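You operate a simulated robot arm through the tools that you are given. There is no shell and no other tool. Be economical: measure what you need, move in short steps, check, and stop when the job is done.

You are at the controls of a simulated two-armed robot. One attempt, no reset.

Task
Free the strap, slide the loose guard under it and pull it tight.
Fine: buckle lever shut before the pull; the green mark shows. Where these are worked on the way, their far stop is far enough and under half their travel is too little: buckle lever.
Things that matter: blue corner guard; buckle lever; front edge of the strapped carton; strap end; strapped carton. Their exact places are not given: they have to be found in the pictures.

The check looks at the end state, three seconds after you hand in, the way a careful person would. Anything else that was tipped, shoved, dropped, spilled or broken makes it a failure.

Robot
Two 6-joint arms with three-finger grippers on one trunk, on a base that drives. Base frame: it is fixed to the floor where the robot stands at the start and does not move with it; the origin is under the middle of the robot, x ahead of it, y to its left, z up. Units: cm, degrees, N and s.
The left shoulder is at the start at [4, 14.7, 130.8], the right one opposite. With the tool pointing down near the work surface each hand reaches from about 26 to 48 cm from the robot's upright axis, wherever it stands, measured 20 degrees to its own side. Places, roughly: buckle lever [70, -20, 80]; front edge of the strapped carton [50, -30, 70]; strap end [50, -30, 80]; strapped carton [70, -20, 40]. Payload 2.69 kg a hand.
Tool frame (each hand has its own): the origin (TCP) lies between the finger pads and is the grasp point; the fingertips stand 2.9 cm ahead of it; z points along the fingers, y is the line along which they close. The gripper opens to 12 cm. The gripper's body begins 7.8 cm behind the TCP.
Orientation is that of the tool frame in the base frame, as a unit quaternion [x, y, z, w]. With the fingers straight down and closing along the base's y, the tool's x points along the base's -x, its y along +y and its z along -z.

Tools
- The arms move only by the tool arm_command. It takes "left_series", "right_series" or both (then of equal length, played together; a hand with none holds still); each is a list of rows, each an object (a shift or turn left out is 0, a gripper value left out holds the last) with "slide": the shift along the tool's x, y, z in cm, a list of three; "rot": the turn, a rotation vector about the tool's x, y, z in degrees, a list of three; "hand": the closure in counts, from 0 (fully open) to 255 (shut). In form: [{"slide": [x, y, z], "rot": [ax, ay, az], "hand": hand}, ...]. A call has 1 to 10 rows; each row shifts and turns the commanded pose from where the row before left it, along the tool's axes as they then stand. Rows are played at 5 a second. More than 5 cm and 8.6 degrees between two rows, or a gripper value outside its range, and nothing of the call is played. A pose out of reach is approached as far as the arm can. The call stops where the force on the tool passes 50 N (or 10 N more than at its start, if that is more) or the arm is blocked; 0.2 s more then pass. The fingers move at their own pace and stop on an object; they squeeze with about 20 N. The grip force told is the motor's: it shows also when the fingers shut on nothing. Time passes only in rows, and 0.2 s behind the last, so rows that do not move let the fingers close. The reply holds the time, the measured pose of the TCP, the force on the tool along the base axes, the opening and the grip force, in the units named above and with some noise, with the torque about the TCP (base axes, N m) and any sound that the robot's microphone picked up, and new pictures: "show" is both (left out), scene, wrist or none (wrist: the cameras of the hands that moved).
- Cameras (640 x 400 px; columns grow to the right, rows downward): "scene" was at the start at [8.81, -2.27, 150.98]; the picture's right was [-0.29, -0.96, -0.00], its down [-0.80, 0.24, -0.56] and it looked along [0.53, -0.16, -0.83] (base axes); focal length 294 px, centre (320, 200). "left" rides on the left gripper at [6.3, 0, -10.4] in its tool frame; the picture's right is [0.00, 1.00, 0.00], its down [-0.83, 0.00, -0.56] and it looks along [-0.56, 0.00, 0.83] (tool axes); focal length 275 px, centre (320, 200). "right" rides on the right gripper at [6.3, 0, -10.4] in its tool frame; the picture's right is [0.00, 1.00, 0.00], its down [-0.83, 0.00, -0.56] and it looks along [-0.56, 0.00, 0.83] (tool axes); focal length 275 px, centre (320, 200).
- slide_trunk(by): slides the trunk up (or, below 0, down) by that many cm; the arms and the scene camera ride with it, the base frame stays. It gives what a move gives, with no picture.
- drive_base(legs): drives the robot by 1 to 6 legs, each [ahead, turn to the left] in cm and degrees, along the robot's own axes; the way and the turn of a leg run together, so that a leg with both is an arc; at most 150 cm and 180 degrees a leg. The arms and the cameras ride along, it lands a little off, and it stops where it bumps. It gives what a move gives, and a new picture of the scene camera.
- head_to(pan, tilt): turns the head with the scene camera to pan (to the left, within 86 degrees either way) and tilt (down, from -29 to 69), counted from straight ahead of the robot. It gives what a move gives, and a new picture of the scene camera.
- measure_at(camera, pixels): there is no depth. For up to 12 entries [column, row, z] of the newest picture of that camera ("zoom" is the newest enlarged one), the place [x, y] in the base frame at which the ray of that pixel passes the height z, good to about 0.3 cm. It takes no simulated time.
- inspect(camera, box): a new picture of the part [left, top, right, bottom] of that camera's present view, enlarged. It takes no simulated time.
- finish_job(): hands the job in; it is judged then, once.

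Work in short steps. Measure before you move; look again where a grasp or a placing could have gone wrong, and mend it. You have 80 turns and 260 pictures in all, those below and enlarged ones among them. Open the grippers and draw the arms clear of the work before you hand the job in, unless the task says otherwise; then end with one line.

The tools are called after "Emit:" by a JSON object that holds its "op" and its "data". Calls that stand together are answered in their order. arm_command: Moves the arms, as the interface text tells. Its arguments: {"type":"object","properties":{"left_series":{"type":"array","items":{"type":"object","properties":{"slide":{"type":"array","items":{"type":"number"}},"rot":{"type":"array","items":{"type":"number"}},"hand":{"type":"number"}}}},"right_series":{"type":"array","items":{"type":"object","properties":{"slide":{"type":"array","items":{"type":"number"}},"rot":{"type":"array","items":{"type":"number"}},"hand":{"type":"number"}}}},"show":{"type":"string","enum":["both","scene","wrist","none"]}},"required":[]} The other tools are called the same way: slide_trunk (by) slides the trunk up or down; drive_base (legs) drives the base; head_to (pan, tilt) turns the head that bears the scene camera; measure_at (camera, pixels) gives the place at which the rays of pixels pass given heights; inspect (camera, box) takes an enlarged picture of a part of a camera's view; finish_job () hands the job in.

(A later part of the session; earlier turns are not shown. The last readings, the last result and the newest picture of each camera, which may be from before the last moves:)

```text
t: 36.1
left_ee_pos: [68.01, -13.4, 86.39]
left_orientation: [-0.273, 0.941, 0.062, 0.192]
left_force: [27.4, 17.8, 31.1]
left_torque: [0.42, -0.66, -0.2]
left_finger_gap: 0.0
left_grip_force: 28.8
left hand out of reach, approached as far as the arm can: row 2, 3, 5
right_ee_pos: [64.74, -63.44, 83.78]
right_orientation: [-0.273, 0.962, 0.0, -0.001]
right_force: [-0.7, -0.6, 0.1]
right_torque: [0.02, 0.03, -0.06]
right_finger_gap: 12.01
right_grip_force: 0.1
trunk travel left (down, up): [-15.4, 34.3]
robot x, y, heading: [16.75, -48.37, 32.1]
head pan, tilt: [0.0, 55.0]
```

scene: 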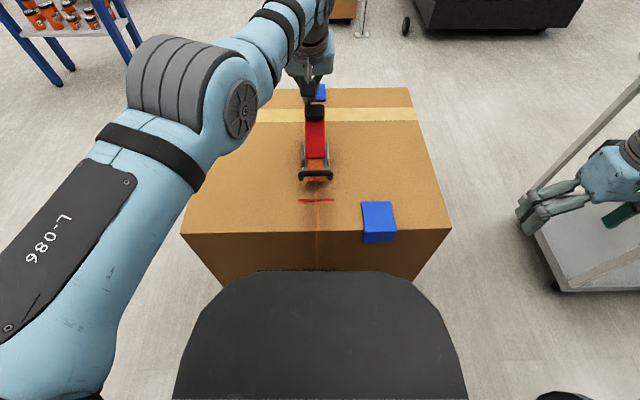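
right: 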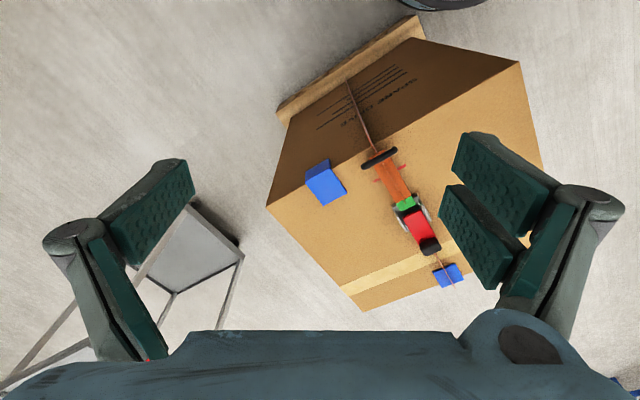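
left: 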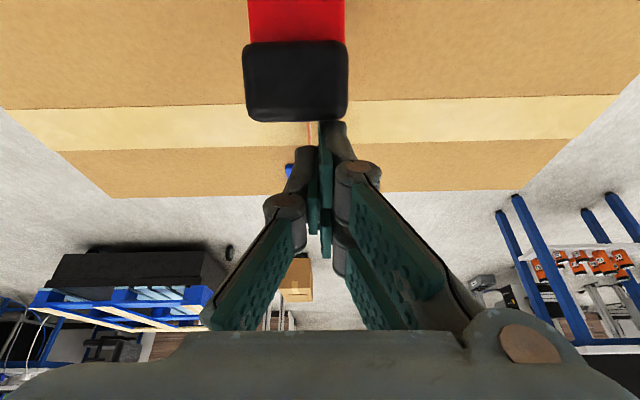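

Fingertips press on the knob's rear top edge. Lift 2 cm, go 2 cm further forward, then see.

Emit:
{"op": "arm_command", "data": {"left_series": [{"slide": [-0.8, 0, -1.9]}, {"slide": [-2, -0.3, 0.8]}, {"slide": [0, 0, 0]}], "show": "wrist"}}

Emit:
{"op": "inspect", "data": {"camera": "scene", "box": [270, 60, 370, 220]}}

```text
t: 36.9
left_ee_pos: [67.48, -12.87, 87.8]
left_orientation: [-0.273, 0.942, 0.061, 0.186]
left_force: [0.3, 0.8, 0.3]
left_torque: [-0.05, 0.0, 0.01]
left_finger_gap: 0.0
left_grip_force: 28.4
left hand out of reach, approached as far as the arm can: row 2
right_ee_pos: [64.52, -63.46, 83.83]
right_orientation: [-0.273, 0.962, 0.001, 0.0]
right_force: [0.4, 0.6, -0.2]
right_torque: [0.04, -0.02, 0.0]
right_finger_gap: 11.97
right_grip_force: 0.0
trunk travel left (down, up): [-15.4, 34.3]
robot x, y, heading: [16.14, -48.13, 32.2]
head pan, tilt: [0.0, 55.0]
```

left: 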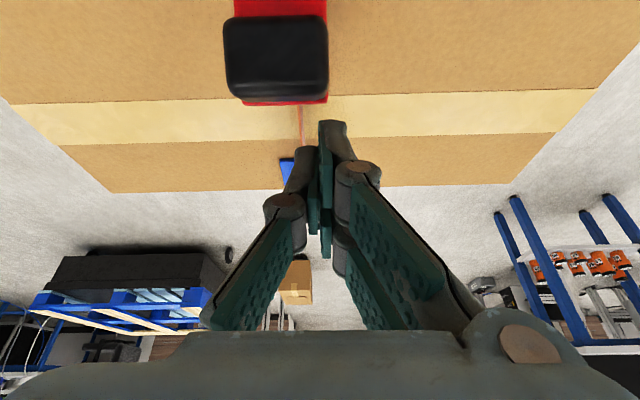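

```text
2.50 times, centred on (320, 140) of scene
```

zoom: 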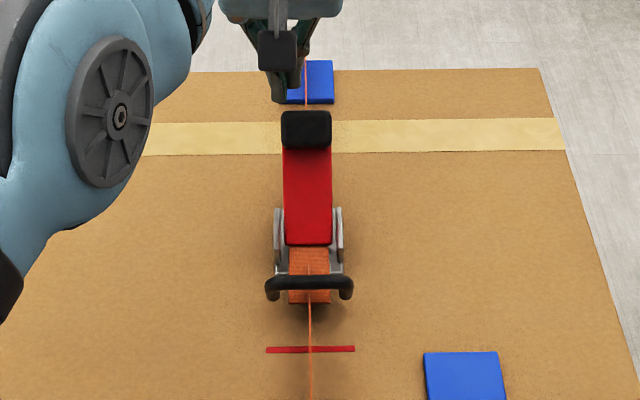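

Max forward reach at this tilt. Better to re-grip the knob, which is now closer. Triangulate it again.

Emit:
{"op": "measure_at", "data": {"camera": "left", "pixels": [[276, 55, 80], [276, 55, 82], [276, 55, 84], [276, 98, 80], [276, 18, 83]]}}

Emit:
{"op": "measure_at", "data": {"camera": "zoom", "pixels": [[306, 130, 80], [306, 130, 82], [306, 130, 84], [306, 112, 82], [306, 148, 82]]}}

```text
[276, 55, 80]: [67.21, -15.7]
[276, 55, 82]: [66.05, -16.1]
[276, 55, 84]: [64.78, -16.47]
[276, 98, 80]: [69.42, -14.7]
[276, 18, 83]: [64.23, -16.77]
```

```text
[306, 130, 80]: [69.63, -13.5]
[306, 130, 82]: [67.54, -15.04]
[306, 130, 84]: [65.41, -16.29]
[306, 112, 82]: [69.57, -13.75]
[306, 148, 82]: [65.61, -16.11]
```

Knob ≈(65,-16.4,84.3). Raise, open, reduce tilt to ~15° and line up above the knob along the finger axis.

Emit:
{"op": "arm_command", "data": {"left_series": [{"slide": [0, 0, -2.5]}, {"slide": [0, 0, -2.5], "hand": 0}, {"slide": [1.9, -0.8, -0.4], "hand": 0}, {"slide": [1.9, -0.8, -0.4]}, {"rot": [0, 7.5, 0]}, {"slide": [0, 0, 0]}], "show": "wrist"}}

```text
t: 38.3
left_ee_pos: [64.7, -16.25, 92.13]
left_orientation: [-0.276, 0.952, 0.043, 0.124]
left_force: [0.1, -0.4, -1.0]
left_torque: [-0.01, 0.0, 0.01]
left_finger_gap: 12.01
left_grip_force: 0.0
left hand out of reach, approached as far as the arm can: row 1, 2, 3, 4, 5
right_ee_pos: [64.61, -63.53, 83.87]
right_orientation: [-0.273, 0.962, 0.001, 0.0]
right_force: [-0.9, -0.4, -0.3]
right_torque: [0.02, -0.01, 0.02]
right_finger_gap: 11.99
right_grip_force: 0.0
trunk travel left (down, up): [-15.4, 34.3]
robot x, y, heading: [16.36, -48.33, 31.9]
head pan, tilt: [0.0, 55.0]
```

left: 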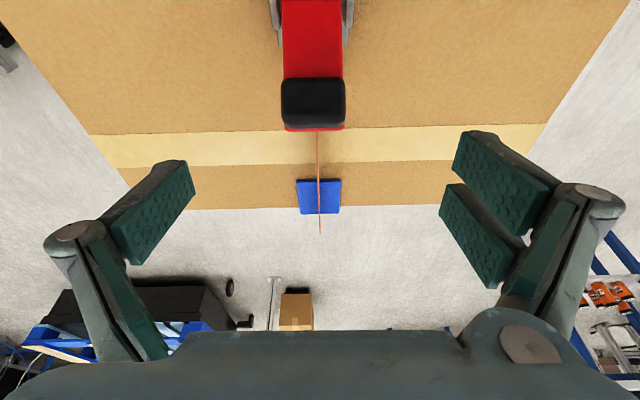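

Centred. Descend 8 cm straight down onto the knob and close.

Emit:
{"op": "arm_command", "data": {"left_series": [{"slide": [0.6, -0.1, 2.6]}, {"slide": [0.6, -0.1, 2.6]}, {"slide": [0.5, 0, 2.3]}, {"slide": [0, 0, 0]}], "show": "wrist"}}

```text
t: 39.3
left_ee_pos: [65.59, -15.97, 84.25]
left_orientation: [-0.276, 0.952, 0.043, 0.124]
left_force: [-0.1, 0.3, 0.2]
left_torque: [-0.01, 0.02, 0.02]
left_finger_gap: 11.98
left_grip_force: 0.0
left hand out of reach, approached as far as the arm can: row 2
right_ee_pos: [64.58, -63.5, 83.94]
right_orientation: [-0.273, 0.962, 0.0, 0.0]
right_force: [-0.7, -0.2, 0.5]
right_torque: [0.01, 0.02, 0.0]
right_finger_gap: 12.01
right_grip_force: 0.1
trunk travel left (down, up): [-15.4, 34.3]
robot x, y, heading: [16.0, -48.27, 32.2]
head pan, tilt: [0.0, 55.0]
```

left: 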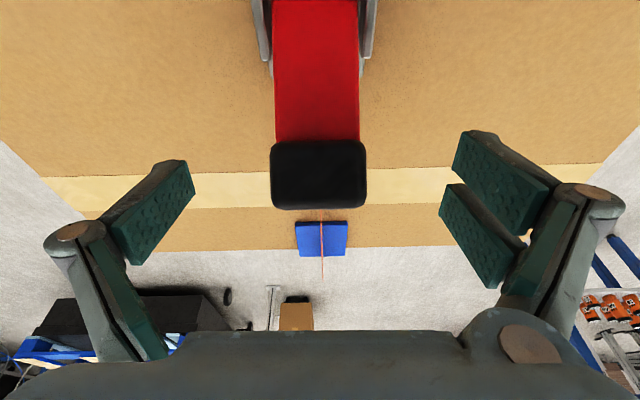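

Knob well between the pads; close and start pulling along the arc, easing the tilt.

Emit:
{"op": "arm_command", "data": {"left_series": [{"hand": 255}, {"hand": 255}, {"hand": 255}, {"slide": [0.7, 0, -0.7], "rot": [0, 2, 0]}, {"slide": [0.7, 0, -0.7], "rot": [0, 2, 0]}, {"slide": [0.87, 0, -0.48], "rot": [0, 2, 0]}, {"slide": [0.87, 0, -0.48], "rot": [0, 2, 0]}, {"slide": [0, 0, 0]}], "show": "wrist"}}

```text
t: 41.1
left_ee_pos: [63.16, -17.7, 85.97]
left_orientation: [-0.279, 0.958, 0.022, 0.057]
left_force: [16.3, 10.3, 1.2]
left_torque: [1.06, -1.33, 0.4]
left_finger_gap: 4.19
left_grip_force: 45.4
left hand out of reach, approached as far as the arm can: row 6
right_ee_pos: [64.74, -63.34, 83.76]
right_orientation: [-0.274, 0.962, -0.001, -0.002]
right_force: [0.1, -0.5, -0.5]
right_torque: [-0.03, -0.01, 0.0]
right_finger_gap: 12.0
right_grip_force: 0.1
trunk travel left (down, up): [-15.4, 34.3]
robot x, y, heading: [16.61, -48.3, 32.2]
head pan, tilt: [0.0, 55.0]
```

left: 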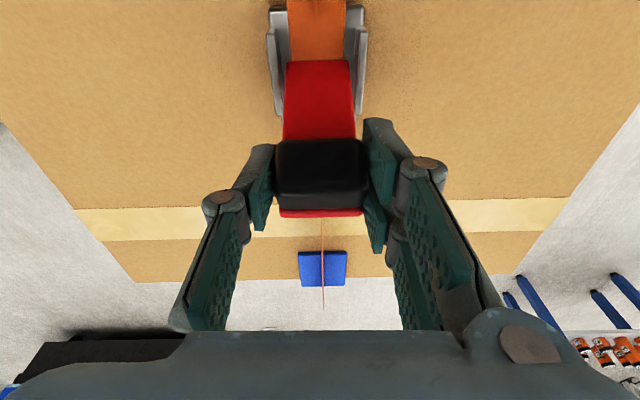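

Lever is well up and the grip holds (gap 4.19). Continue backward.

Emit:
{"op": "arm_command", "data": {"left_series": [{"slide": [1, 0, -0.25], "rot": [0, 2, 0]}, {"slide": [1, 0, -0.2], "rot": [0, 2, 0]}, {"slide": [1, 0, 0]}, {"slide": [1, 0, 0.1]}, {"slide": [0, 0, 0]}]}}

```text
t: 42.2
left_ee_pos: [61.95, -18.59, 85.97]
left_orientation: [-0.284, 0.958, 0.017, 0.024]
left_force: [2.6, 23.0, -17.2]
left_torque: [0.83, -0.8, 0.82]
left_finger_gap: 4.14
left_grip_force: 44.9
left hand out of reach, approached as far as the arm can: row 2, 3, 4
right_ee_pos: [64.89, -63.11, 83.61]
right_orientation: [-0.274, 0.962, -0.001, -0.003]
right_force: [0.6, -1.1, 0.1]
right_torque: [-0.01, 0.02, -0.01]
right_finger_gap: 12.02
right_grip_force: 0.1
trunk travel left (down, up): [-15.4, 34.3]
robot x, y, heading: [16.53, -48.31, 32.5]
head pan, tilt: [0.0, 55.0]
stopped in row 5 (left hand): the force on the tool passed its limit at 50 N (the readings are from after the stop); the commanded pose is now the measured one
```

scene: 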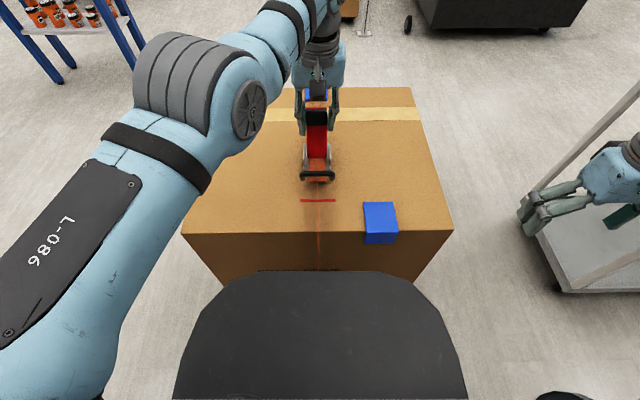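
left: 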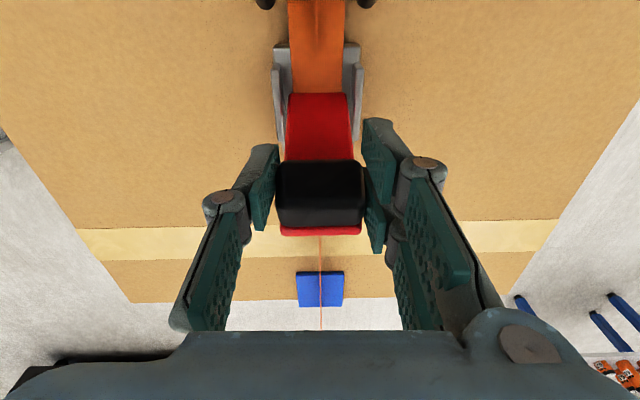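

Force limit reached with the lever close to upright; release, raise and look whether the lever stays open.

Emit:
{"op": "arm_command", "data": {"left_series": [{"hand": 0}, {"hand": 0}, {"hand": 0}, {"slide": [0, 0, -3]}, {"slide": [0, 0, -3]}, {"slide": [0, 0, 0]}]}}

Emit:
{"op": "inspect", "data": {"camera": "scene", "box": [270, 60, 370, 220]}}

```text
t: 43.6
left_ee_pos: [60.45, -19.19, 92.29]
left_orientation: [-0.281, 0.959, 0.017, 0.026]
left_force: [-0.2, -0.5, -0.4]
left_torque: [0.01, -0.04, 0.01]
left_finger_gap: 12.0
left_grip_force: 0.1
left hand out of reach, approached as far as the arm can: row 5
right_ee_pos: [64.66, -63.45, 83.88]
right_orientation: [-0.273, 0.962, 0.0, 0.0]
right_force: [-0.1, 0.8, 0.1]
right_torque: [-0.03, -0.03, -0.02]
right_finger_gap: 12.02
right_grip_force: 0.1
trunk travel left (down, up): [-15.4, 34.3]
robot x, y, heading: [16.19, -48.36, 32.3]
head pan, tilt: [0.0, 55.0]
```

scene: 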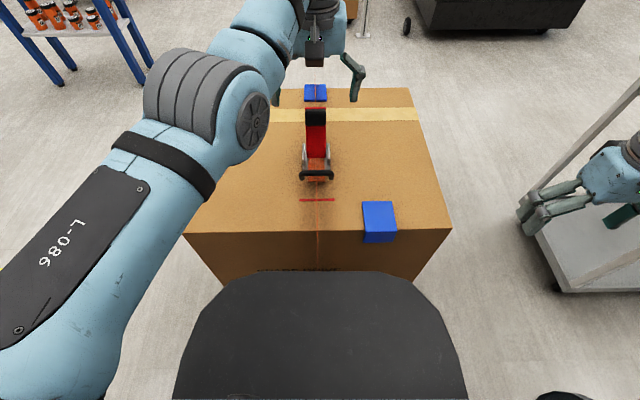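
left: 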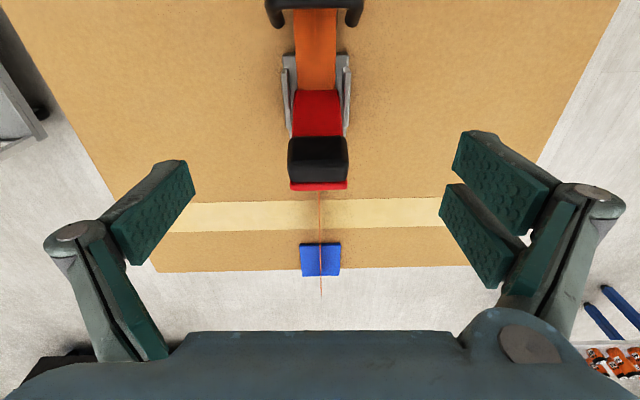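

```text
2.50 times, centred on (320, 140) of scene
```

zoom: 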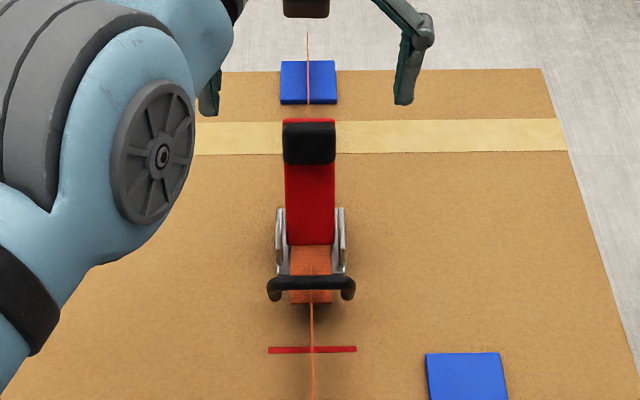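

Lever stays. Triangulate its knob to get the angle.

Emit:
{"op": "measure_at", "data": {"camera": "left", "pixels": [[318, 158, 82], [318, 158, 84], [318, 158, 86], [317, 92, 77]]}}

Emit:
{"op": "measure_at", "data": {"camera": "zoom", "pixels": [[309, 143, 82], [309, 143, 84], [309, 143, 86], [310, 245, 77]]}}

```text
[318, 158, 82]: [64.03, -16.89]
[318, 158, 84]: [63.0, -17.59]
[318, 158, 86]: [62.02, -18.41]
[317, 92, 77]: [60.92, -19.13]
```

```text
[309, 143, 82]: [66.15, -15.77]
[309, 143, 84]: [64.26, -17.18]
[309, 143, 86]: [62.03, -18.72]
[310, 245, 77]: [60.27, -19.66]
```

Lever at ~80° (≈70° of travel), strap slack. Now swing the left hand off to the left and bring the right hand, closed, to the right side of the guard.

Emit:
{"op": "arm_command", "data": {"left_series": [{"slide": [1, 2, -1]}, {"slide": [1, 3, -1]}, {"slide": [1, 3, 0]}, {"slide": [1, 3, 0]}, {"slide": [1, 3, 0]}, {"slide": [0, 0, 0]}, {"slide": [0, 0, 0]}], "right_series": [{"slide": [0, 0, -3], "hand": 255}, {"slide": [-2, 4.4, 0], "hand": 255}, {"slide": [-2, 4.4, 0]}, {"slide": [-1.8, 4.4, 0]}, {"slide": [0, 4.5, 0]}, {"slide": [0, 4.5, 0]}, {"slide": [0, 0, 0]}]}}

```text
t: 45.2
left_ee_pos: [56.64, -8.05, 95.54]
left_orientation: [-0.282, 0.959, 0.016, 0.026]
left_force: [0.6, -0.2, -0.5]
left_torque: [0.01, 0.0, 0.04]
left_finger_gap: 12.0
left_grip_force: 0.0
left hand out of reach, approached as far as the arm can: row 1, 2, 3, 4, 5
right_ee_pos: [59.0, -57.48, 85.69]
right_orientation: [-0.273, 0.962, 0.002, -0.001]
right_force: [-0.5, 0.7, -0.1]
right_torque: [-0.03, -0.02, -0.01]
right_finger_gap: 0.02
right_grip_force: 20.3
right hand out of reach, approached as far as the arm can: row 3, 4, 5, 6
trunk travel left (down, up): [-15.4, 34.3]
robot x, y, heading: [16.52, -48.4, 32.4]
head pan, tilt: [0.0, 55.0]
```

scene: 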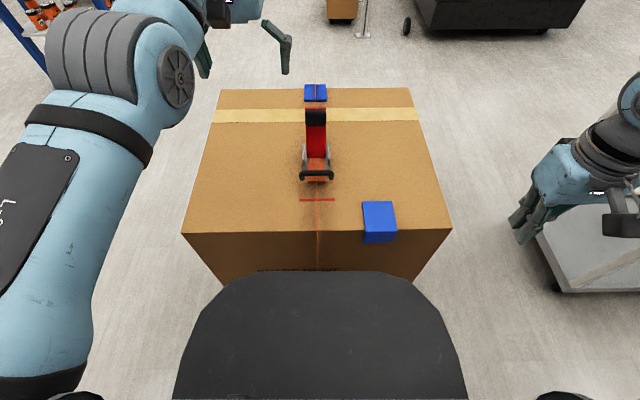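
right: 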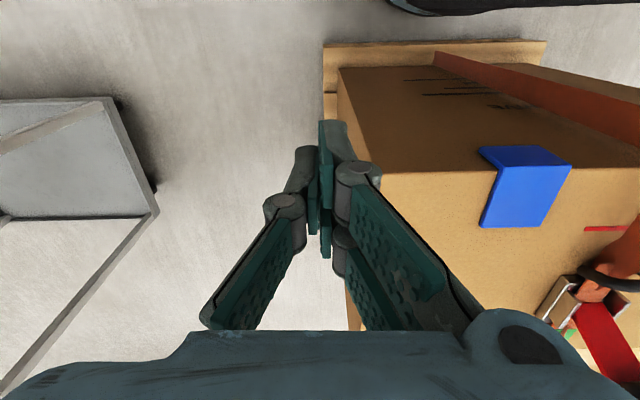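
left: 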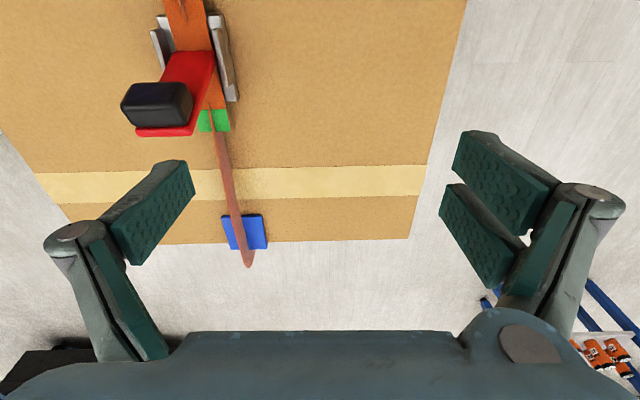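

With the trunk this low the near region is out of reach. Raise the trunk 22 cm for the near-edge work, then move the right hand in.

Emit:
{"op": "slide_trunk", "data": {"by": 22}}

Emit:
{"op": "arm_command", "data": {"right_series": [{"slide": [-2, 3.5, 0]}, {"slide": [-2, 3.5, 0]}, {"slide": [-2, 3.5, 0]}, {"slide": [-2, 3.5, 0]}, {"slide": [0, 0, 4]}, {"slide": [0, 0, 4]}, {"slide": [0, 0, 4]}, {"slide": [0, 0, 0]}]}}

```text
t: 47.5
left_ee_pos: [56.73, -7.96, 117.49]
left_orientation: [-0.281, 0.959, 0.015, 0.025]
left_force: [0.2, 0.8, -0.7]
left_torque: [-0.01, -0.03, 0.0]
left_finger_gap: 11.98
left_grip_force: 0.1
right_ee_pos: [59.02, -57.54, 107.6]
right_orientation: [-0.272, 0.962, 0.001, 0.0]
right_force: [0.4, 0.6, 0.4]
right_torque: [-0.01, 0.02, -0.02]
right_finger_gap: 0.0
right_grip_force: 19.6
trunk travel left (down, up): [-37.4, 12.3]
robot x, y, heading: [16.11, -48.27, 32.7]
head pan, tilt: [0.0, 55.0]
```

```text
t: 49.3
left_ee_pos: [56.67, -7.97, 117.53]
left_orientation: [-0.282, 0.959, 0.016, 0.025]
left_force: [1.2, 0.3, 0.0]
left_torque: [-0.02, -0.01, 0.01]
left_finger_gap: 12.01
left_grip_force: 0.1
right_ee_pos: [58.96, -57.62, 95.68]
right_orientation: [-0.273, 0.962, 0.002, 0.0]
right_force: [-0.1, 0.8, 0.8]
right_torque: [0.02, 0.0, 0.01]
right_finger_gap: 0.0
right_grip_force: 20.1
right hand out of reach, approached as far as the arm can: row 1, 2, 3, 4
trunk travel left (down, up): [-37.4, 12.3]
robot x, y, heading: [16.52, -48.0, 32.2]
head pan, tilt: [0.0, 55.0]
```

scene: 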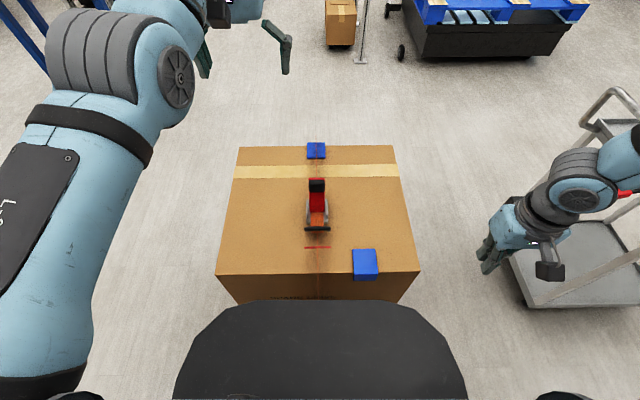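
right: 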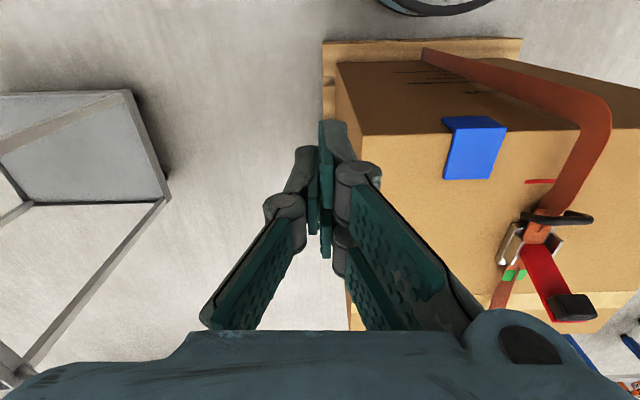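

The lateral move was blocked at height but lowering worked; try the lateral move from this lower height, in small rows.

Emit:
{"op": "arm_command", "data": {"right_series": [{"slide": [0, 3, 0]}, {"slide": [0, 3, 0]}, {"slide": [-2, 0, 0]}, {"slide": [-2, 0, 0]}, {"slide": [0, 3, 0]}, {"slide": [0, 0, 0]}], "show": "wrist"}}

```text
t: 50.7
left_ee_pos: [56.74, -7.97, 117.53]
left_orientation: [-0.281, 0.959, 0.016, 0.025]
left_force: [-0.3, -0.4, 0.4]
left_torque: [0.0, 0.0, 0.02]
left_finger_gap: 12.01
left_grip_force: 0.0
right_ee_pos: [58.23, -57.48, 97.02]
right_orientation: [-0.273, 0.962, 0.002, 0.001]
right_force: [-0.2, -0.4, -0.5]
right_torque: [-0.01, -0.01, -0.01]
right_finger_gap: 0.01
right_grip_force: 19.9
right hand out of reach, approached as far as the arm can: row 1, 2, 3, 4, 5
trunk travel left (down, up): [-37.4, 12.3]
robot x, y, heading: [16.19, -48.33, 32.2]
head pan, tilt: [0.0, 55.0]
```

right: 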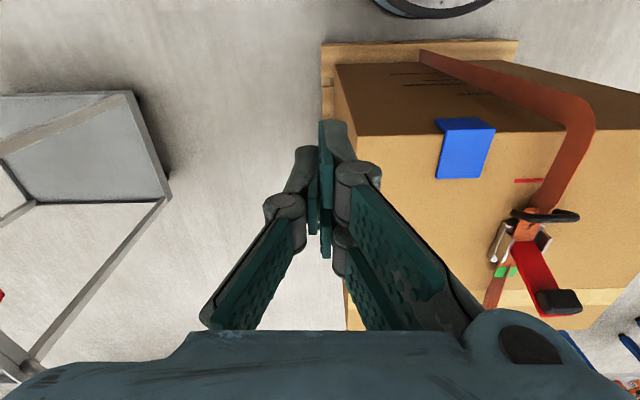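

Blocked even forward, so likely a wrist-turn limit. Try turning the hand's yaw by 16° left and then moving.

Emit:
{"op": "arm_command", "data": {"right_series": [{"rot": [0, 0, -8]}, {"rot": [0, 0, -8]}, {"slide": [0, 3, 0]}, {"slide": [0, 3, 0]}, {"slide": [0, 0, 0]}], "show": "scene"}}

```text
t: 51.9
left_ee_pos: [56.64, -7.99, 117.47]
left_orientation: [-0.282, 0.959, 0.016, 0.026]
left_force: [0.1, -0.4, 0.0]
left_torque: [0.03, -0.01, -0.02]
left_finger_gap: 12.0
left_grip_force: 0.0
right_ee_pos: [54.17, -57.89, 97.26]
right_orientation: [-0.405, 0.914, 0.002, 0.001]
right_force: [0.2, -0.2, 0.4]
right_torque: [0.0, -0.04, -0.02]
right_finger_gap: 0.0
right_grip_force: 19.6
right hand out of reach, approached as far as the arm can: row 3, 4
trunk travel left (down, up): [-37.4, 12.3]
robot x, y, heading: [16.19, -48.1, 32.6]
head pan, tilt: [0.0, 55.0]
```

scene: 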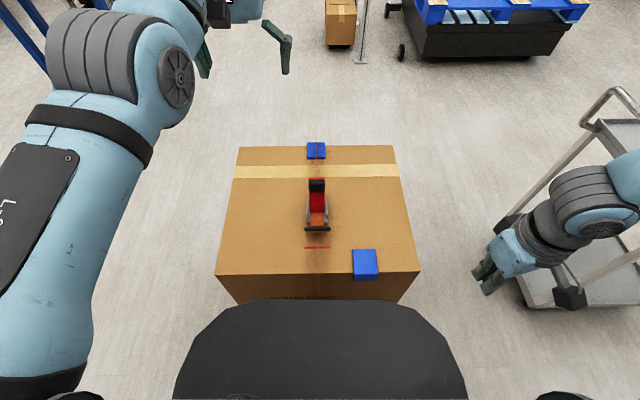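

The inner zone seems only reachable with the hand well below the shoulder. Raise the trunk by 12 and lower the right hand to z≈88 where it is (clear of the carton), then try inward.

Emit:
{"op": "slide_trunk", "data": {"by": 12}}

Emit:
{"op": "arm_command", "data": {"right_series": [{"slide": [0, 0, 4.5], "rot": [0, 0, 8]}, {"slide": [0, 0, 4.5], "rot": [0, 0, 8]}, {"slide": [0, 0, 4.5]}, {"slide": [0, 0, 4.5]}, {"slide": [0, 0, 3]}, {"slide": [0, 2, 0]}, {"slide": [0, 2, 0]}, {"slide": [-2, 0, 0]}, {"slide": [-2, 0, 0]}, {"slide": [0, 0, 0]}]}}

```text
t: 53.4
left_ee_pos: [56.77, -7.98, 129.47]
left_orientation: [-0.282, 0.959, 0.016, 0.024]
left_force: [-0.5, 0.3, -0.3]
left_torque: [-0.02, -0.03, -0.01]
left_finger_gap: 12.02
left_grip_force: 0.0
right_ee_pos: [54.24, -57.94, 109.28]
right_orientation: [-0.404, 0.915, 0.002, 0.0]
right_force: [0.8, 0.9, 0.1]
right_torque: [0.02, 0.01, 0.0]
right_finger_gap: 0.0
right_grip_force: 20.1
trunk travel left (down, up): [-49.4, 0.3]
robot x, y, heading: [16.1, -48.27, 32.4]
head pan, tilt: [0.0, 55.0]
```

```text
t: 55.6
left_ee_pos: [56.73, -8.09, 129.49]
left_orientation: [-0.281, 0.959, 0.016, 0.025]
left_force: [0.0, -0.5, -0.5]
left_torque: [0.02, 0.01, 0.03]
left_finger_gap: 12.0
left_grip_force: 0.1
right_ee_pos: [58.59, -59.36, 99.33]
right_orientation: [-0.273, 0.962, 0.004, 0.001]
right_force: [-0.2, -0.4, -0.8]
right_torque: [-0.01, 0.0, 0.03]
right_finger_gap: 0.0
right_grip_force: 20.1
right hand out of reach, approached as far as the arm can: row 1, 2, 3, 4, 5, 6, 7, 8, 9
trunk travel left (down, up): [-49.4, 0.3]
robot x, y, heading: [16.08, -48.76, 32.3]
head pan, tilt: [0.0, 55.0]
```

scene: 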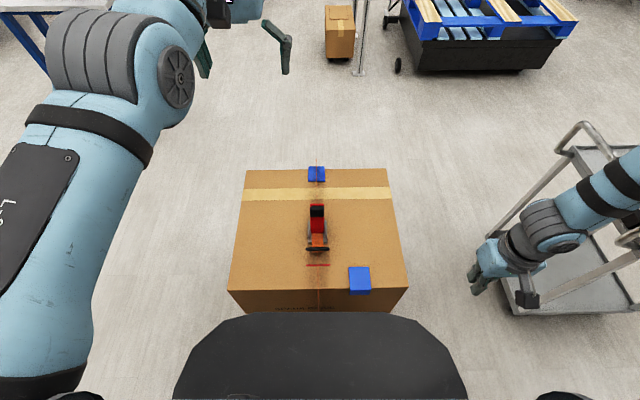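
right: 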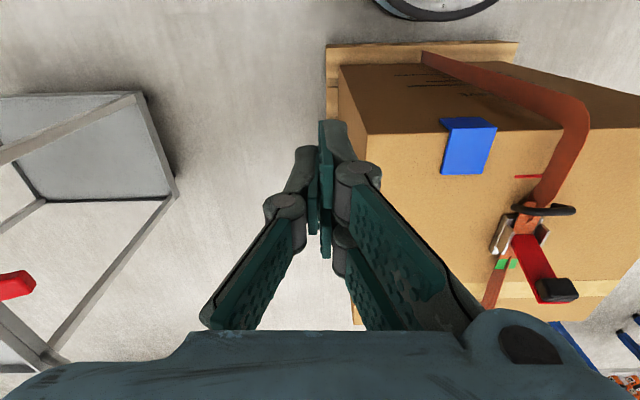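

The right forearm is folded back in an awkward posture. I'll unfold it: raise, move outward and forward at z≈115, then swing inward like the left arm's start pose.

Emit:
{"op": "arm_command", "data": {"right_series": [{"slide": [0, 0, -4]}, {"slide": [0, -2, -4]}, {"slide": [0, -3, -4]}, {"slide": [-3, -2, -3]}, {"slide": [-4, 0, 0]}, {"slide": [-4, 0, 0]}, {"slide": [-4, 0, 0]}, {"slide": [-3, 2, 0]}, {"slide": [0, 4, 0]}, {"slide": [0, 4, 0]}]}}

```text
t: 57.8
left_ee_pos: [56.51, -7.94, 129.58]
left_orientation: [-0.281, 0.959, 0.015, 0.025]
left_force: [0.1, 0.3, -0.2]
left_torque: [0.0, -0.02, 0.01]
left_finger_gap: 11.99
left_grip_force: 0.1
right_ee_pos: [69.18, -57.92, 114.6]
right_orientation: [-0.274, 0.962, 0.003, 0.002]
right_force: [-0.1, 0.4, 0.3]
right_torque: [-0.02, 0.01, 0.02]
right_finger_gap: 0.0
right_grip_force: 20.2
right hand out of reach, approached as far as the arm can: row 7, 8, 9, 10
trunk travel left (down, up): [-49.4, 0.3]
robot x, y, heading: [16.25, -48.52, 32.2]
head pan, tilt: [0.0, 55.0]
```

scene: 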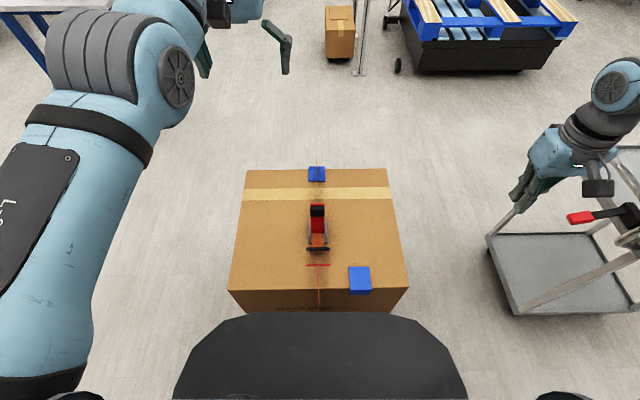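
right: 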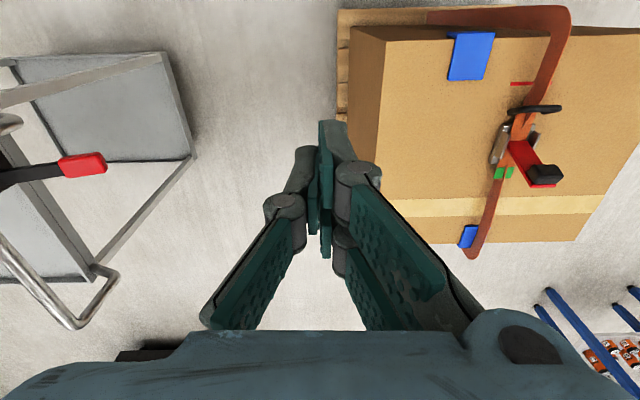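

The right arm cannot swing inward past about −31° of its shoulder, while the left arm works freely to its outer side. So I'll move the robot ~24 cm to the right and do everything with the left arm. First check the cart's floor clearance.

Emit:
{"op": "measure_at", "data": {"camera": "scene", "pixels": [[512, 312, 20], [512, 312, 8], [488, 240, 20], [585, 215, 95], [318, 247, 76], [318, 265, 74], [350, 268, 75], [372, 293, 75]]}}

Emit:
{"op": "inspect", "data": {"camera": "scene", "box": [270, 180, 400, 310]}}

```text
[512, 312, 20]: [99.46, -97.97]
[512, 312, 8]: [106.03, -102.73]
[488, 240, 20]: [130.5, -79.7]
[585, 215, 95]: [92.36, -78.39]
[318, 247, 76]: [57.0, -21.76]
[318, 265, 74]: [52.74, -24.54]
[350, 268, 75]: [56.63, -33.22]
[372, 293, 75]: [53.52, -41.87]
```

```text
3.08 times, centred on (335, 245) of scene
```

zoom: 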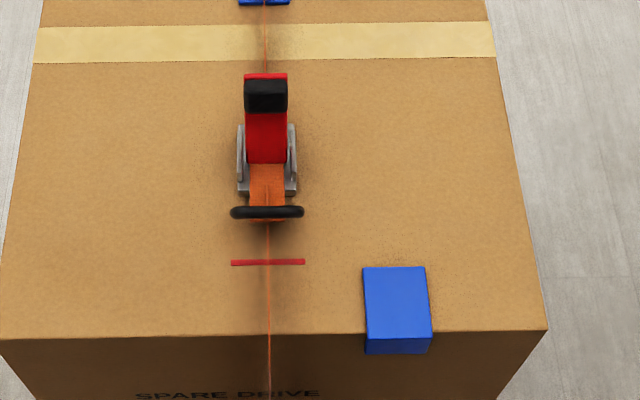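

The cart corner (~(100,-98)) leaves ample room. Raise the right hand, then shift the robot right.

Emit:
{"op": "arm_command", "data": {"right_series": [{"slide": [2, -1, -4]}, {"slide": [3, -1, -4]}, {"slide": [0, 0, 0]}], "show": "none"}}

Emit:
{"op": "drive_base", "data": {"legs": [[-26, 0], [0, -60], [28, 0], [0, 60.5], [8, 0]]}}

```text
refused: row 2 steps farther than a row can; nothing moved
```

```text
t: 67.3
left_ee_pos: [64.88, -28.45, 130.06]
left_orientation: [-0.306, 0.951, 0.019, 0.03]
left_force: [-0.7, -1.3, -3.3]
left_torque: [0.07, -0.13, 0.02]
left_finger_gap: 12.02
left_grip_force: 0.0
right_ee_pos: [79.2, -77.66, 114.65]
right_orientation: [-0.299, 0.954, 0.006, 0.003]
right_force: [1.4, 0.9, -1.0]
right_torque: [-0.07, 0.12, 0.0]
right_finger_gap: 0.0
right_grip_force: 19.4
trunk travel left (down, up): [-49.4, 0.3]
robot x, y, heading: [26.05, -70.61, 35.5]
head pan, tilt: [0.0, 55.0]
```

scene: 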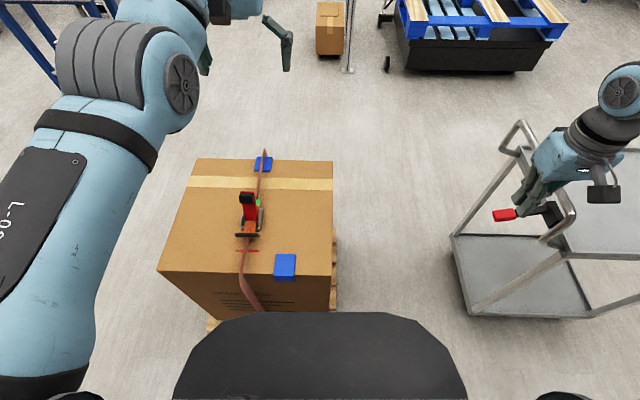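

Landed 41 cm before the edge, heading 35.5°. Creep forward 3.5 cm while turning −2.5°, then look closely.

Emit:
{"op": "drive_base", "data": {"legs": [[3.5, -2.5]]}}

Emit:
{"op": "inspect", "data": {"camera": "scene", "box": [160, 140, 360, 320]}}

```text
t: 68.7
left_ee_pos: [70.91, -28.02, 130.71]
left_orientation: [-0.282, 0.955, 0.024, 0.088]
left_force: [0.4, 0.5, -0.6]
left_torque: [-0.07, 0.05, -0.01]
left_finger_gap: 11.97
left_grip_force: 0.1
right_ee_pos: [79.81, -78.8, 115.32]
right_orientation: [-0.279, 0.96, 0.012, 0.017]
right_force: [0.3, 1.3, -0.4]
right_torque: [-0.08, 0.11, -0.01]
right_finger_gap: 0.02
right_grip_force: 20.9
trunk travel left (down, up): [-49.4, 0.3]
robot x, y, heading: [29.07, -68.38, 32.6]
head pan, tilt: [0.0, 55.0]
stopped in leg 1: the robot was blocked; the commanded pose is now the measured one
```

scene: 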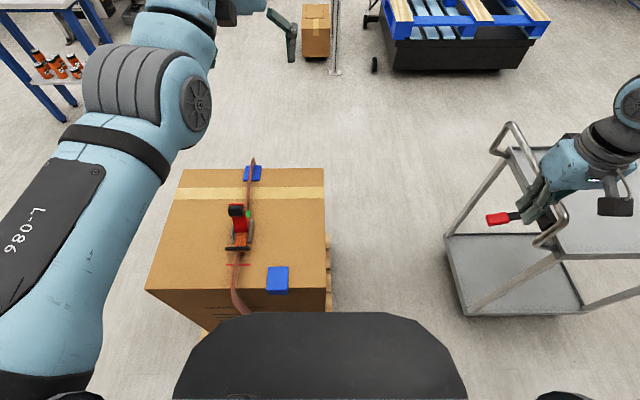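

```text
2.22 times, centred on (260, 230) of scene
```

zoom: 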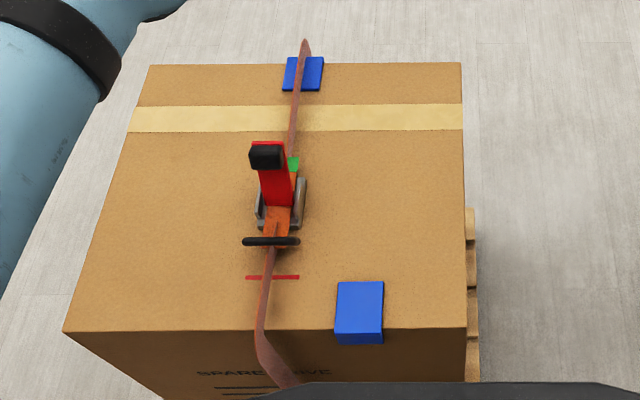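

The base got blocked (touched the pallet?). Check that the carton did not move: its right corner should be at (61.3,-49.8) and guard corners as before.

Emit:
{"op": "measure_at", "data": {"camera": "zoom", "pixels": [[466, 328, 74], [462, 63, 74], [64, 331, 74], [337, 283, 75], [383, 283, 75], [272, 277, 74], [268, 157, 86], [270, 241, 77]]}}

Emit:
{"op": "arm_command", "data": {"left_series": [{"slide": [0, 0, 0]}], "show": "wrist"}}

```text
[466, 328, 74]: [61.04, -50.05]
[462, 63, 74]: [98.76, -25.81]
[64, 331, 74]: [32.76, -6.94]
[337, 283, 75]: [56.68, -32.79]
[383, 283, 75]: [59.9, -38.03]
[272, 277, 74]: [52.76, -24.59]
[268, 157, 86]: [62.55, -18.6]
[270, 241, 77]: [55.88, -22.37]
```

```text
t: 69.1
left_ee_pos: [70.44, -28.48, 131.04]
left_orientation: [-0.282, 0.955, 0.026, 0.093]
left_force: [-0.8, -0.2, -0.8]
left_torque: [0.01, -0.06, 0.02]
left_finger_gap: 12.03
left_grip_force: 0.0
right_ee_pos: [79.22, -79.22, 115.62]
right_orientation: [-0.279, 0.96, 0.015, 0.021]
right_force: [-0.5, -1.1, 0.6]
right_torque: [0.05, -0.06, -0.02]
right_finger_gap: 0.02
right_grip_force: 20.5
trunk travel left (down, up): [-49.4, 0.3]
robot x, y, heading: [28.98, -68.51, 32.9]
head pan, tilt: [0.0, 55.0]
```

left: 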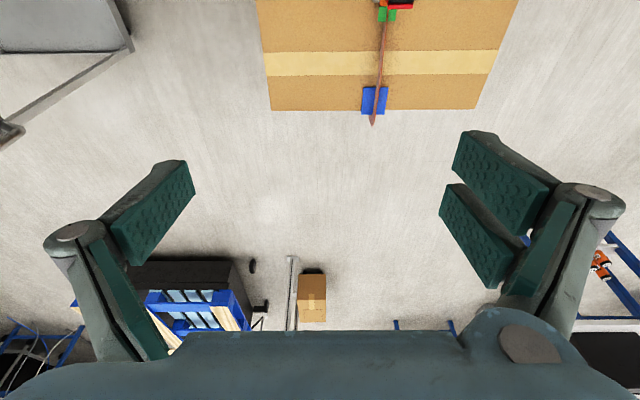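

Carton and guard are where they were. Back off 1 cm to relieve any contact.

Emit:
{"op": "drive_base", "data": {"legs": [[-1, 0]]}}

Emit:
{"op": "slide_trunk", "data": {"by": -3}}

```text
t: 69.8
left_ee_pos: [69.9, -28.78, 130.91]
left_orientation: [-0.283, 0.955, 0.025, 0.091]
left_force: [-0.8, -0.4, -0.4]
left_torque: [0.02, 0.0, -0.01]
left_finger_gap: 11.99
left_grip_force: 0.0
right_ee_pos: [78.78, -79.59, 115.5]
right_orientation: [-0.28, 0.96, 0.013, 0.019]
right_force: [-0.2, -0.3, -0.9]
right_torque: [-0.01, 0.0, -0.02]
right_finger_gap: 0.0
right_grip_force: 20.0
trunk travel left (down, up): [-49.4, 0.3]
robot x, y, heading: [28.11, -69.35, 32.6]
head pan, tilt: [0.0, 55.0]
```

scene: 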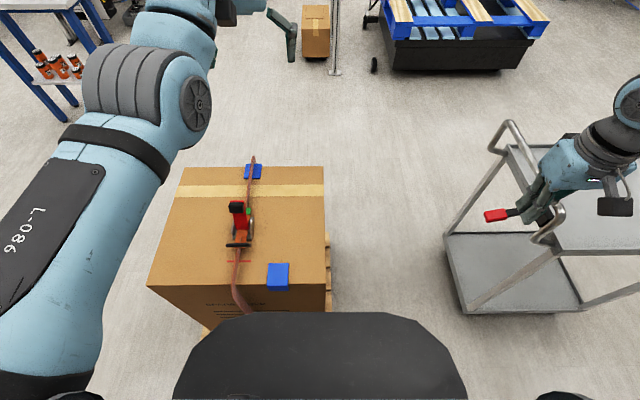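

```text
t: 70.6
left_ee_pos: [70.1, -28.74, 127.87]
left_orientation: [-0.282, 0.955, 0.025, 0.092]
left_force: [0.0, 0.8, -0.8]
left_torque: [-0.03, 0.01, -0.03]
left_finger_gap: 11.98
left_grip_force: 0.1
right_ee_pos: [78.76, -79.58, 112.54]
right_orientation: [-0.279, 0.96, 0.014, 0.018]
right_force: [-0.2, -0.7, -1.0]
right_torque: [-0.01, 0.01, -0.03]
right_finger_gap: 0.0
right_grip_force: 20.2
trunk travel left (down, up): [-46.4, 3.3]
robot x, y, heading: [28.7, -68.85, 32.9]
head pan, tilt: [0.0, 55.0]
```

Robot frame now aligns with the carton: guard spans l 9.5–15.5, h 37–43.4; strap at l≈24.2. Bring the left hand (closed, upright) back and down toward the right side of the guard.

Emit:
{"op": "arm_command", "data": {"left_series": [{"rot": [0, 5.3, 0], "hand": 255}, {"rot": [0, 5.3, 0], "hand": 255}, {"slide": [3, -0.5, 3]}, {"slide": [3, -0.5, 3]}, {"slide": [3, -0.5, 3]}, {"slide": [3, -0.5, 3]}, {"slide": [2.5, -0.5, 3.5]}, {"slide": [2, -0.5, 4]}, {"slide": [0, 0, 4]}, {"slide": [0, 0, 4]}]}}

```text
t: 72.8
left_ee_pos: [68.28, -36.16, 100.97]
left_orientation: [-0.284, 0.959, -0.001, 0.002]
left_force: [-0.6, -0.1, 0.5]
left_torque: [-0.02, -0.01, -0.02]
left_finger_gap: 0.0
left_grip_force: 19.7
left hand out of reach, approached as far as the arm can: row 1, 2, 3, 4, 5, 6, 7
right_ee_pos: [78.79, -79.51, 112.59]
right_orientation: [-0.28, 0.96, 0.013, 0.018]
right_force: [-0.2, -0.4, -0.7]
right_torque: [-0.01, 0.0, 0.0]
right_finger_gap: 0.02
right_grip_force: 20.3
trunk travel left (down, up): [-46.4, 3.3]
robot x, y, heading: [28.0, -69.1, 32.6]
head pan, tilt: [0.0, 55.0]
```

scene: 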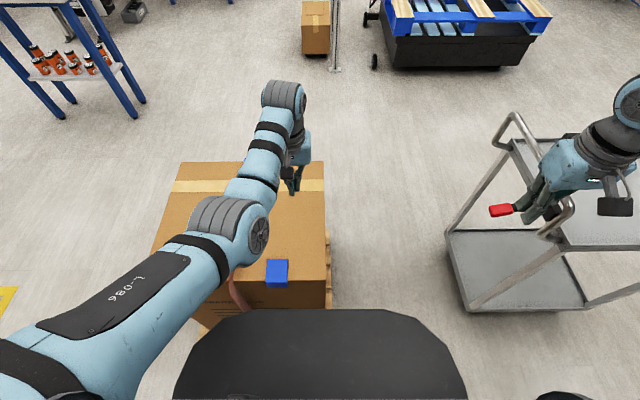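
left: 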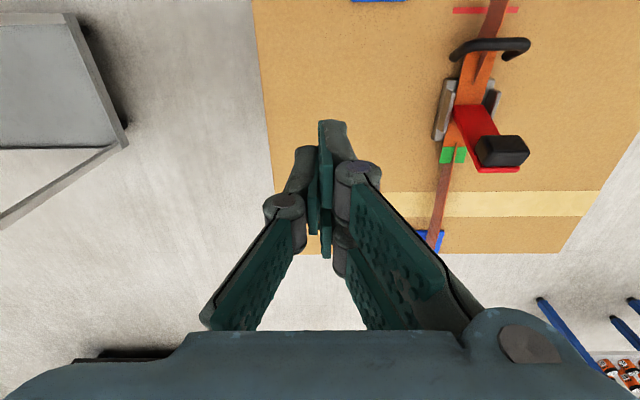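

Good, now at h≈51, l≈6, z 101. Continue back 10 cm and down 14.

Emit:
{"op": "arm_command", "data": {"left_series": [{"slide": [2, 0, 4]}, {"slide": [2, 0, 4]}, {"slide": [2, 0.3, 3]}, {"slide": [2, 0.3, 2]}, {"slide": [2.5, 0.3, 1]}, {"slide": [0, 0, 0]}]}}

```text
t: 74.4
left_ee_pos: [58.83, -33.45, 88.72]
left_orientation: [-0.307, 0.949, 0.06, 0.024]
left_force: [-0.7, -0.2, -0.1]
left_torque: [0.03, 0.02, -0.01]
left_finger_gap: 0.0
left_grip_force: 20.2
right_ee_pos: [78.84, -79.45, 112.63]
right_orientation: [-0.279, 0.96, 0.014, 0.019]
right_force: [-0.5, 0.1, 0.1]
right_torque: [-0.03, 0.01, 0.03]
right_finger_gap: 0.01
right_grip_force: 20.5
trunk travel left (down, up): [-46.4, 3.3]
robot x, y, heading: [28.12, -69.2, 32.6]
head pan, tilt: [0.0, 55.0]
stopped in row 6 (left hand): the arm was blocked; the commanded pose is now the measured one
```

scene: 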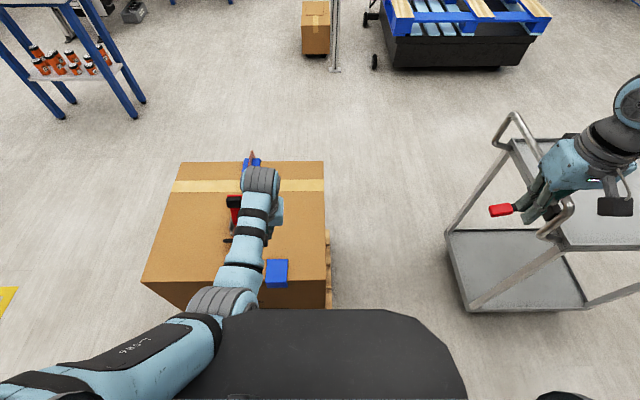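
left: 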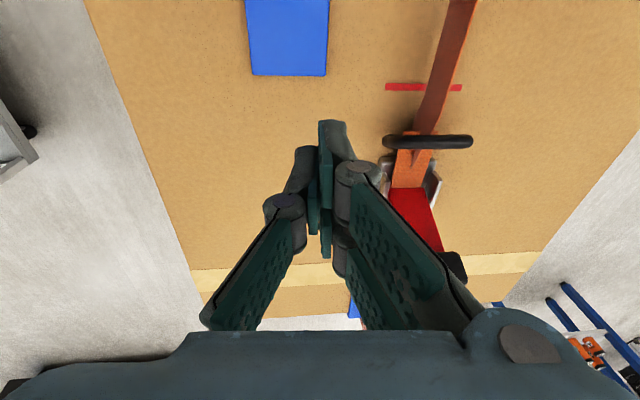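

The elbow met the base cowl; this near range is too close. Lift the hand a bit forward, and back the robot off 10 cm so that the edge work lies at ~50 cm reach.

Emit:
{"op": "arm_command", "data": {"left_series": [{"slide": [-2, -1, -2]}, {"slide": [-2.5, -1.5, -2.5]}, {"slide": [-2, -1.5, -2]}, {"slide": [0, 0, 0]}], "show": "none"}}

Emit:
{"op": "drive_base", "data": {"legs": [[-10, 0]]}}

```text
t: 75.4
left_ee_pos: [66.29, -34.3, 95.4]
left_orientation: [-0.304, 0.951, 0.056, 0.024]
left_force: [-0.3, -0.7, -0.4]
left_torque: [0.03, -0.01, -0.02]
left_finger_gap: 0.0
left_grip_force: 20.2
right_ee_pos: [78.86, -79.68, 112.69]
right_orientation: [-0.279, 0.96, 0.013, 0.019]
right_force: [0.7, 0.6, 0.5]
right_torque: [-0.01, 0.02, -0.01]
right_finger_gap: 0.0
right_grip_force: 20.3
trunk travel left (down, up): [-46.4, 3.3]
robot x, y, heading: [27.86, -69.08, 32.6]
head pan, tilt: [0.0, 55.0]
```

```text
t: 76.5
left_ee_pos: [58.23, -39.32, 94.99]
left_orientation: [-0.306, 0.95, 0.055, 0.02]
left_force: [0.2, 0.5, 0.3]
left_torque: [-0.04, 0.07, 0.0]
left_finger_gap: 0.0
left_grip_force: 20.1
right_ee_pos: [71.0, -84.58, 112.37]
right_orientation: [-0.279, 0.96, 0.013, 0.015]
right_force: [0.5, 0.3, -0.4]
right_torque: [-0.03, 0.05, 0.02]
right_finger_gap: 0.01
right_grip_force: 20.5
trunk travel left (down, up): [-46.4, 3.3]
robot x, y, heading: [19.92, -74.3, 32.7]
head pan, tilt: [0.0, 55.0]
```

scene: 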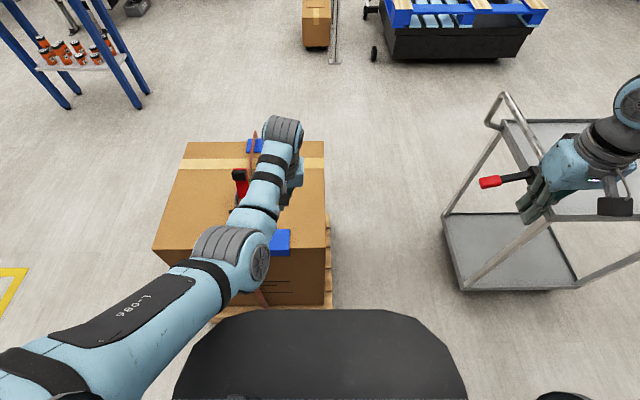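

Edge is now at h≈48; hand at h 51, l 8.6, z 95. Straighten the hand and descend to just above the carton to the right of the guard.

Emit:
{"op": "arm_command", "data": {"left_series": [{"rot": [5.5, 4, 3], "slide": [0, 0, 0]}, {"slide": [0.8, -0.8, 3]}, {"slide": [0.8, -0.8, 4]}, {"slide": [0, 0, 4]}, {"slide": [0, 0, 2]}, {"slide": [0, 0, 0]}]}}

```text
t: 77.9
left_ee_pos: [55.25, -41.93, 83.53]
left_orientation: [-0.281, 0.96, 0.0, 0.003]
left_force: [-0.5, 0.2, -0.4]
left_torque: [0.02, 0.0, 0.0]
left_finger_gap: 0.01
left_grip_force: 20.1
left hand out of reach, approached as far as the arm can: row 4, 5
right_ee_pos: [70.34, -84.96, 112.39]
right_orientation: [-0.281, 0.959, 0.013, 0.019]
right_force: [0.1, 0.1, 0.1]
right_torque: [0.0, 0.0, -0.03]
right_finger_gap: 0.0
right_grip_force: 19.8
trunk travel left (down, up): [-46.4, 3.3]
robot x, y, heading: [19.27, -74.69, 32.8]
head pan, tilt: [0.0, 55.0]
```

scene: 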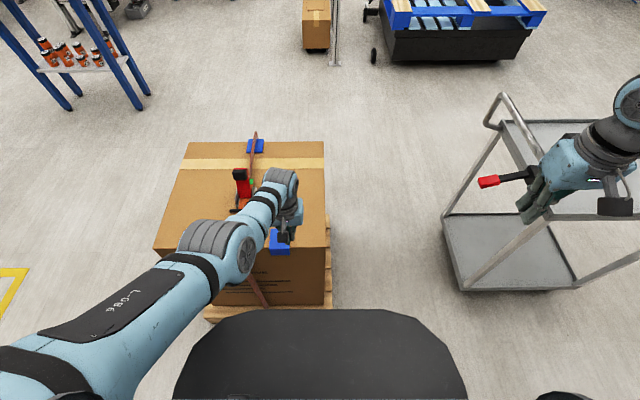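
left: 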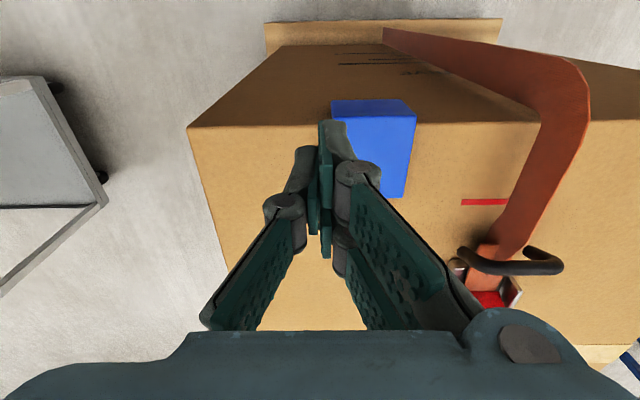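

Tips are just beside the guard's right edge. Nudge the left hand forward/right, lift the right hand away from the cart, then lower via the trunk.

Emit:
{"op": "arm_command", "data": {"left_series": [{"slide": [-0.9, -0.6, 0]}, {"slide": [-0.9, -0.4, 0]}, {"slide": [0, 0, 0]}], "right_series": [{"slide": [2, 0, -4]}, {"slide": [2, 0, -4]}, {"slide": [0, 0, 0]}]}}

```text
t: 78.7
left_ee_pos: [55.8, -41.83, 84.16]
left_orientation: [-0.282, 0.96, 0.001, 0.003]
left_force: [0.0, 0.9, -0.5]
left_torque: [0.0, 0.02, -0.03]
left_finger_gap: 0.0
left_grip_force: 19.9
left hand out of reach, approached as far as the arm can: row 1, 2
right_ee_pos: [66.48, -87.3, 120.17]
right_orientation: [-0.28, 0.96, 0.013, 0.018]
right_force: [-0.3, -0.3, -0.4]
right_torque: [0.01, 0.01, -0.02]
right_finger_gap: 0.02
right_grip_force: 19.9
trunk travel left (down, up): [-46.4, 3.3]
robot x, y, heading: [19.75, -74.64, 32.7]
head pan, tilt: [0.0, 55.0]
```

scene: 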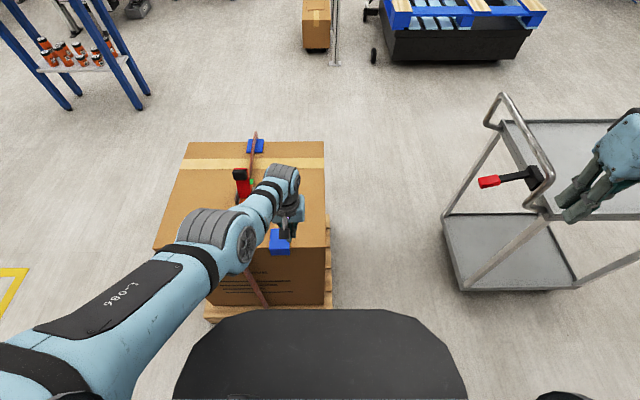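
right: 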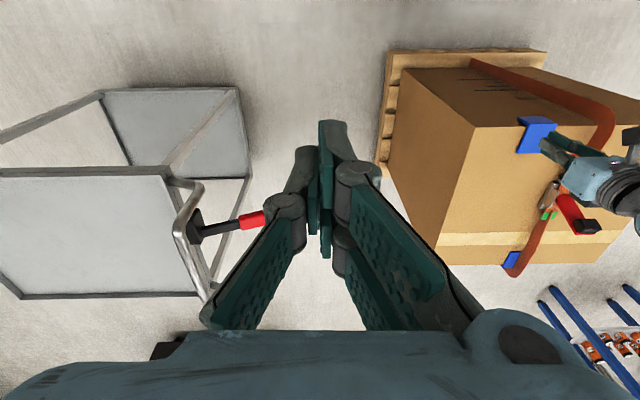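
left: 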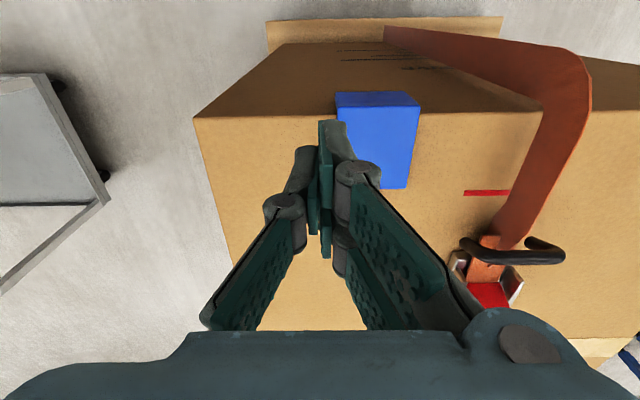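

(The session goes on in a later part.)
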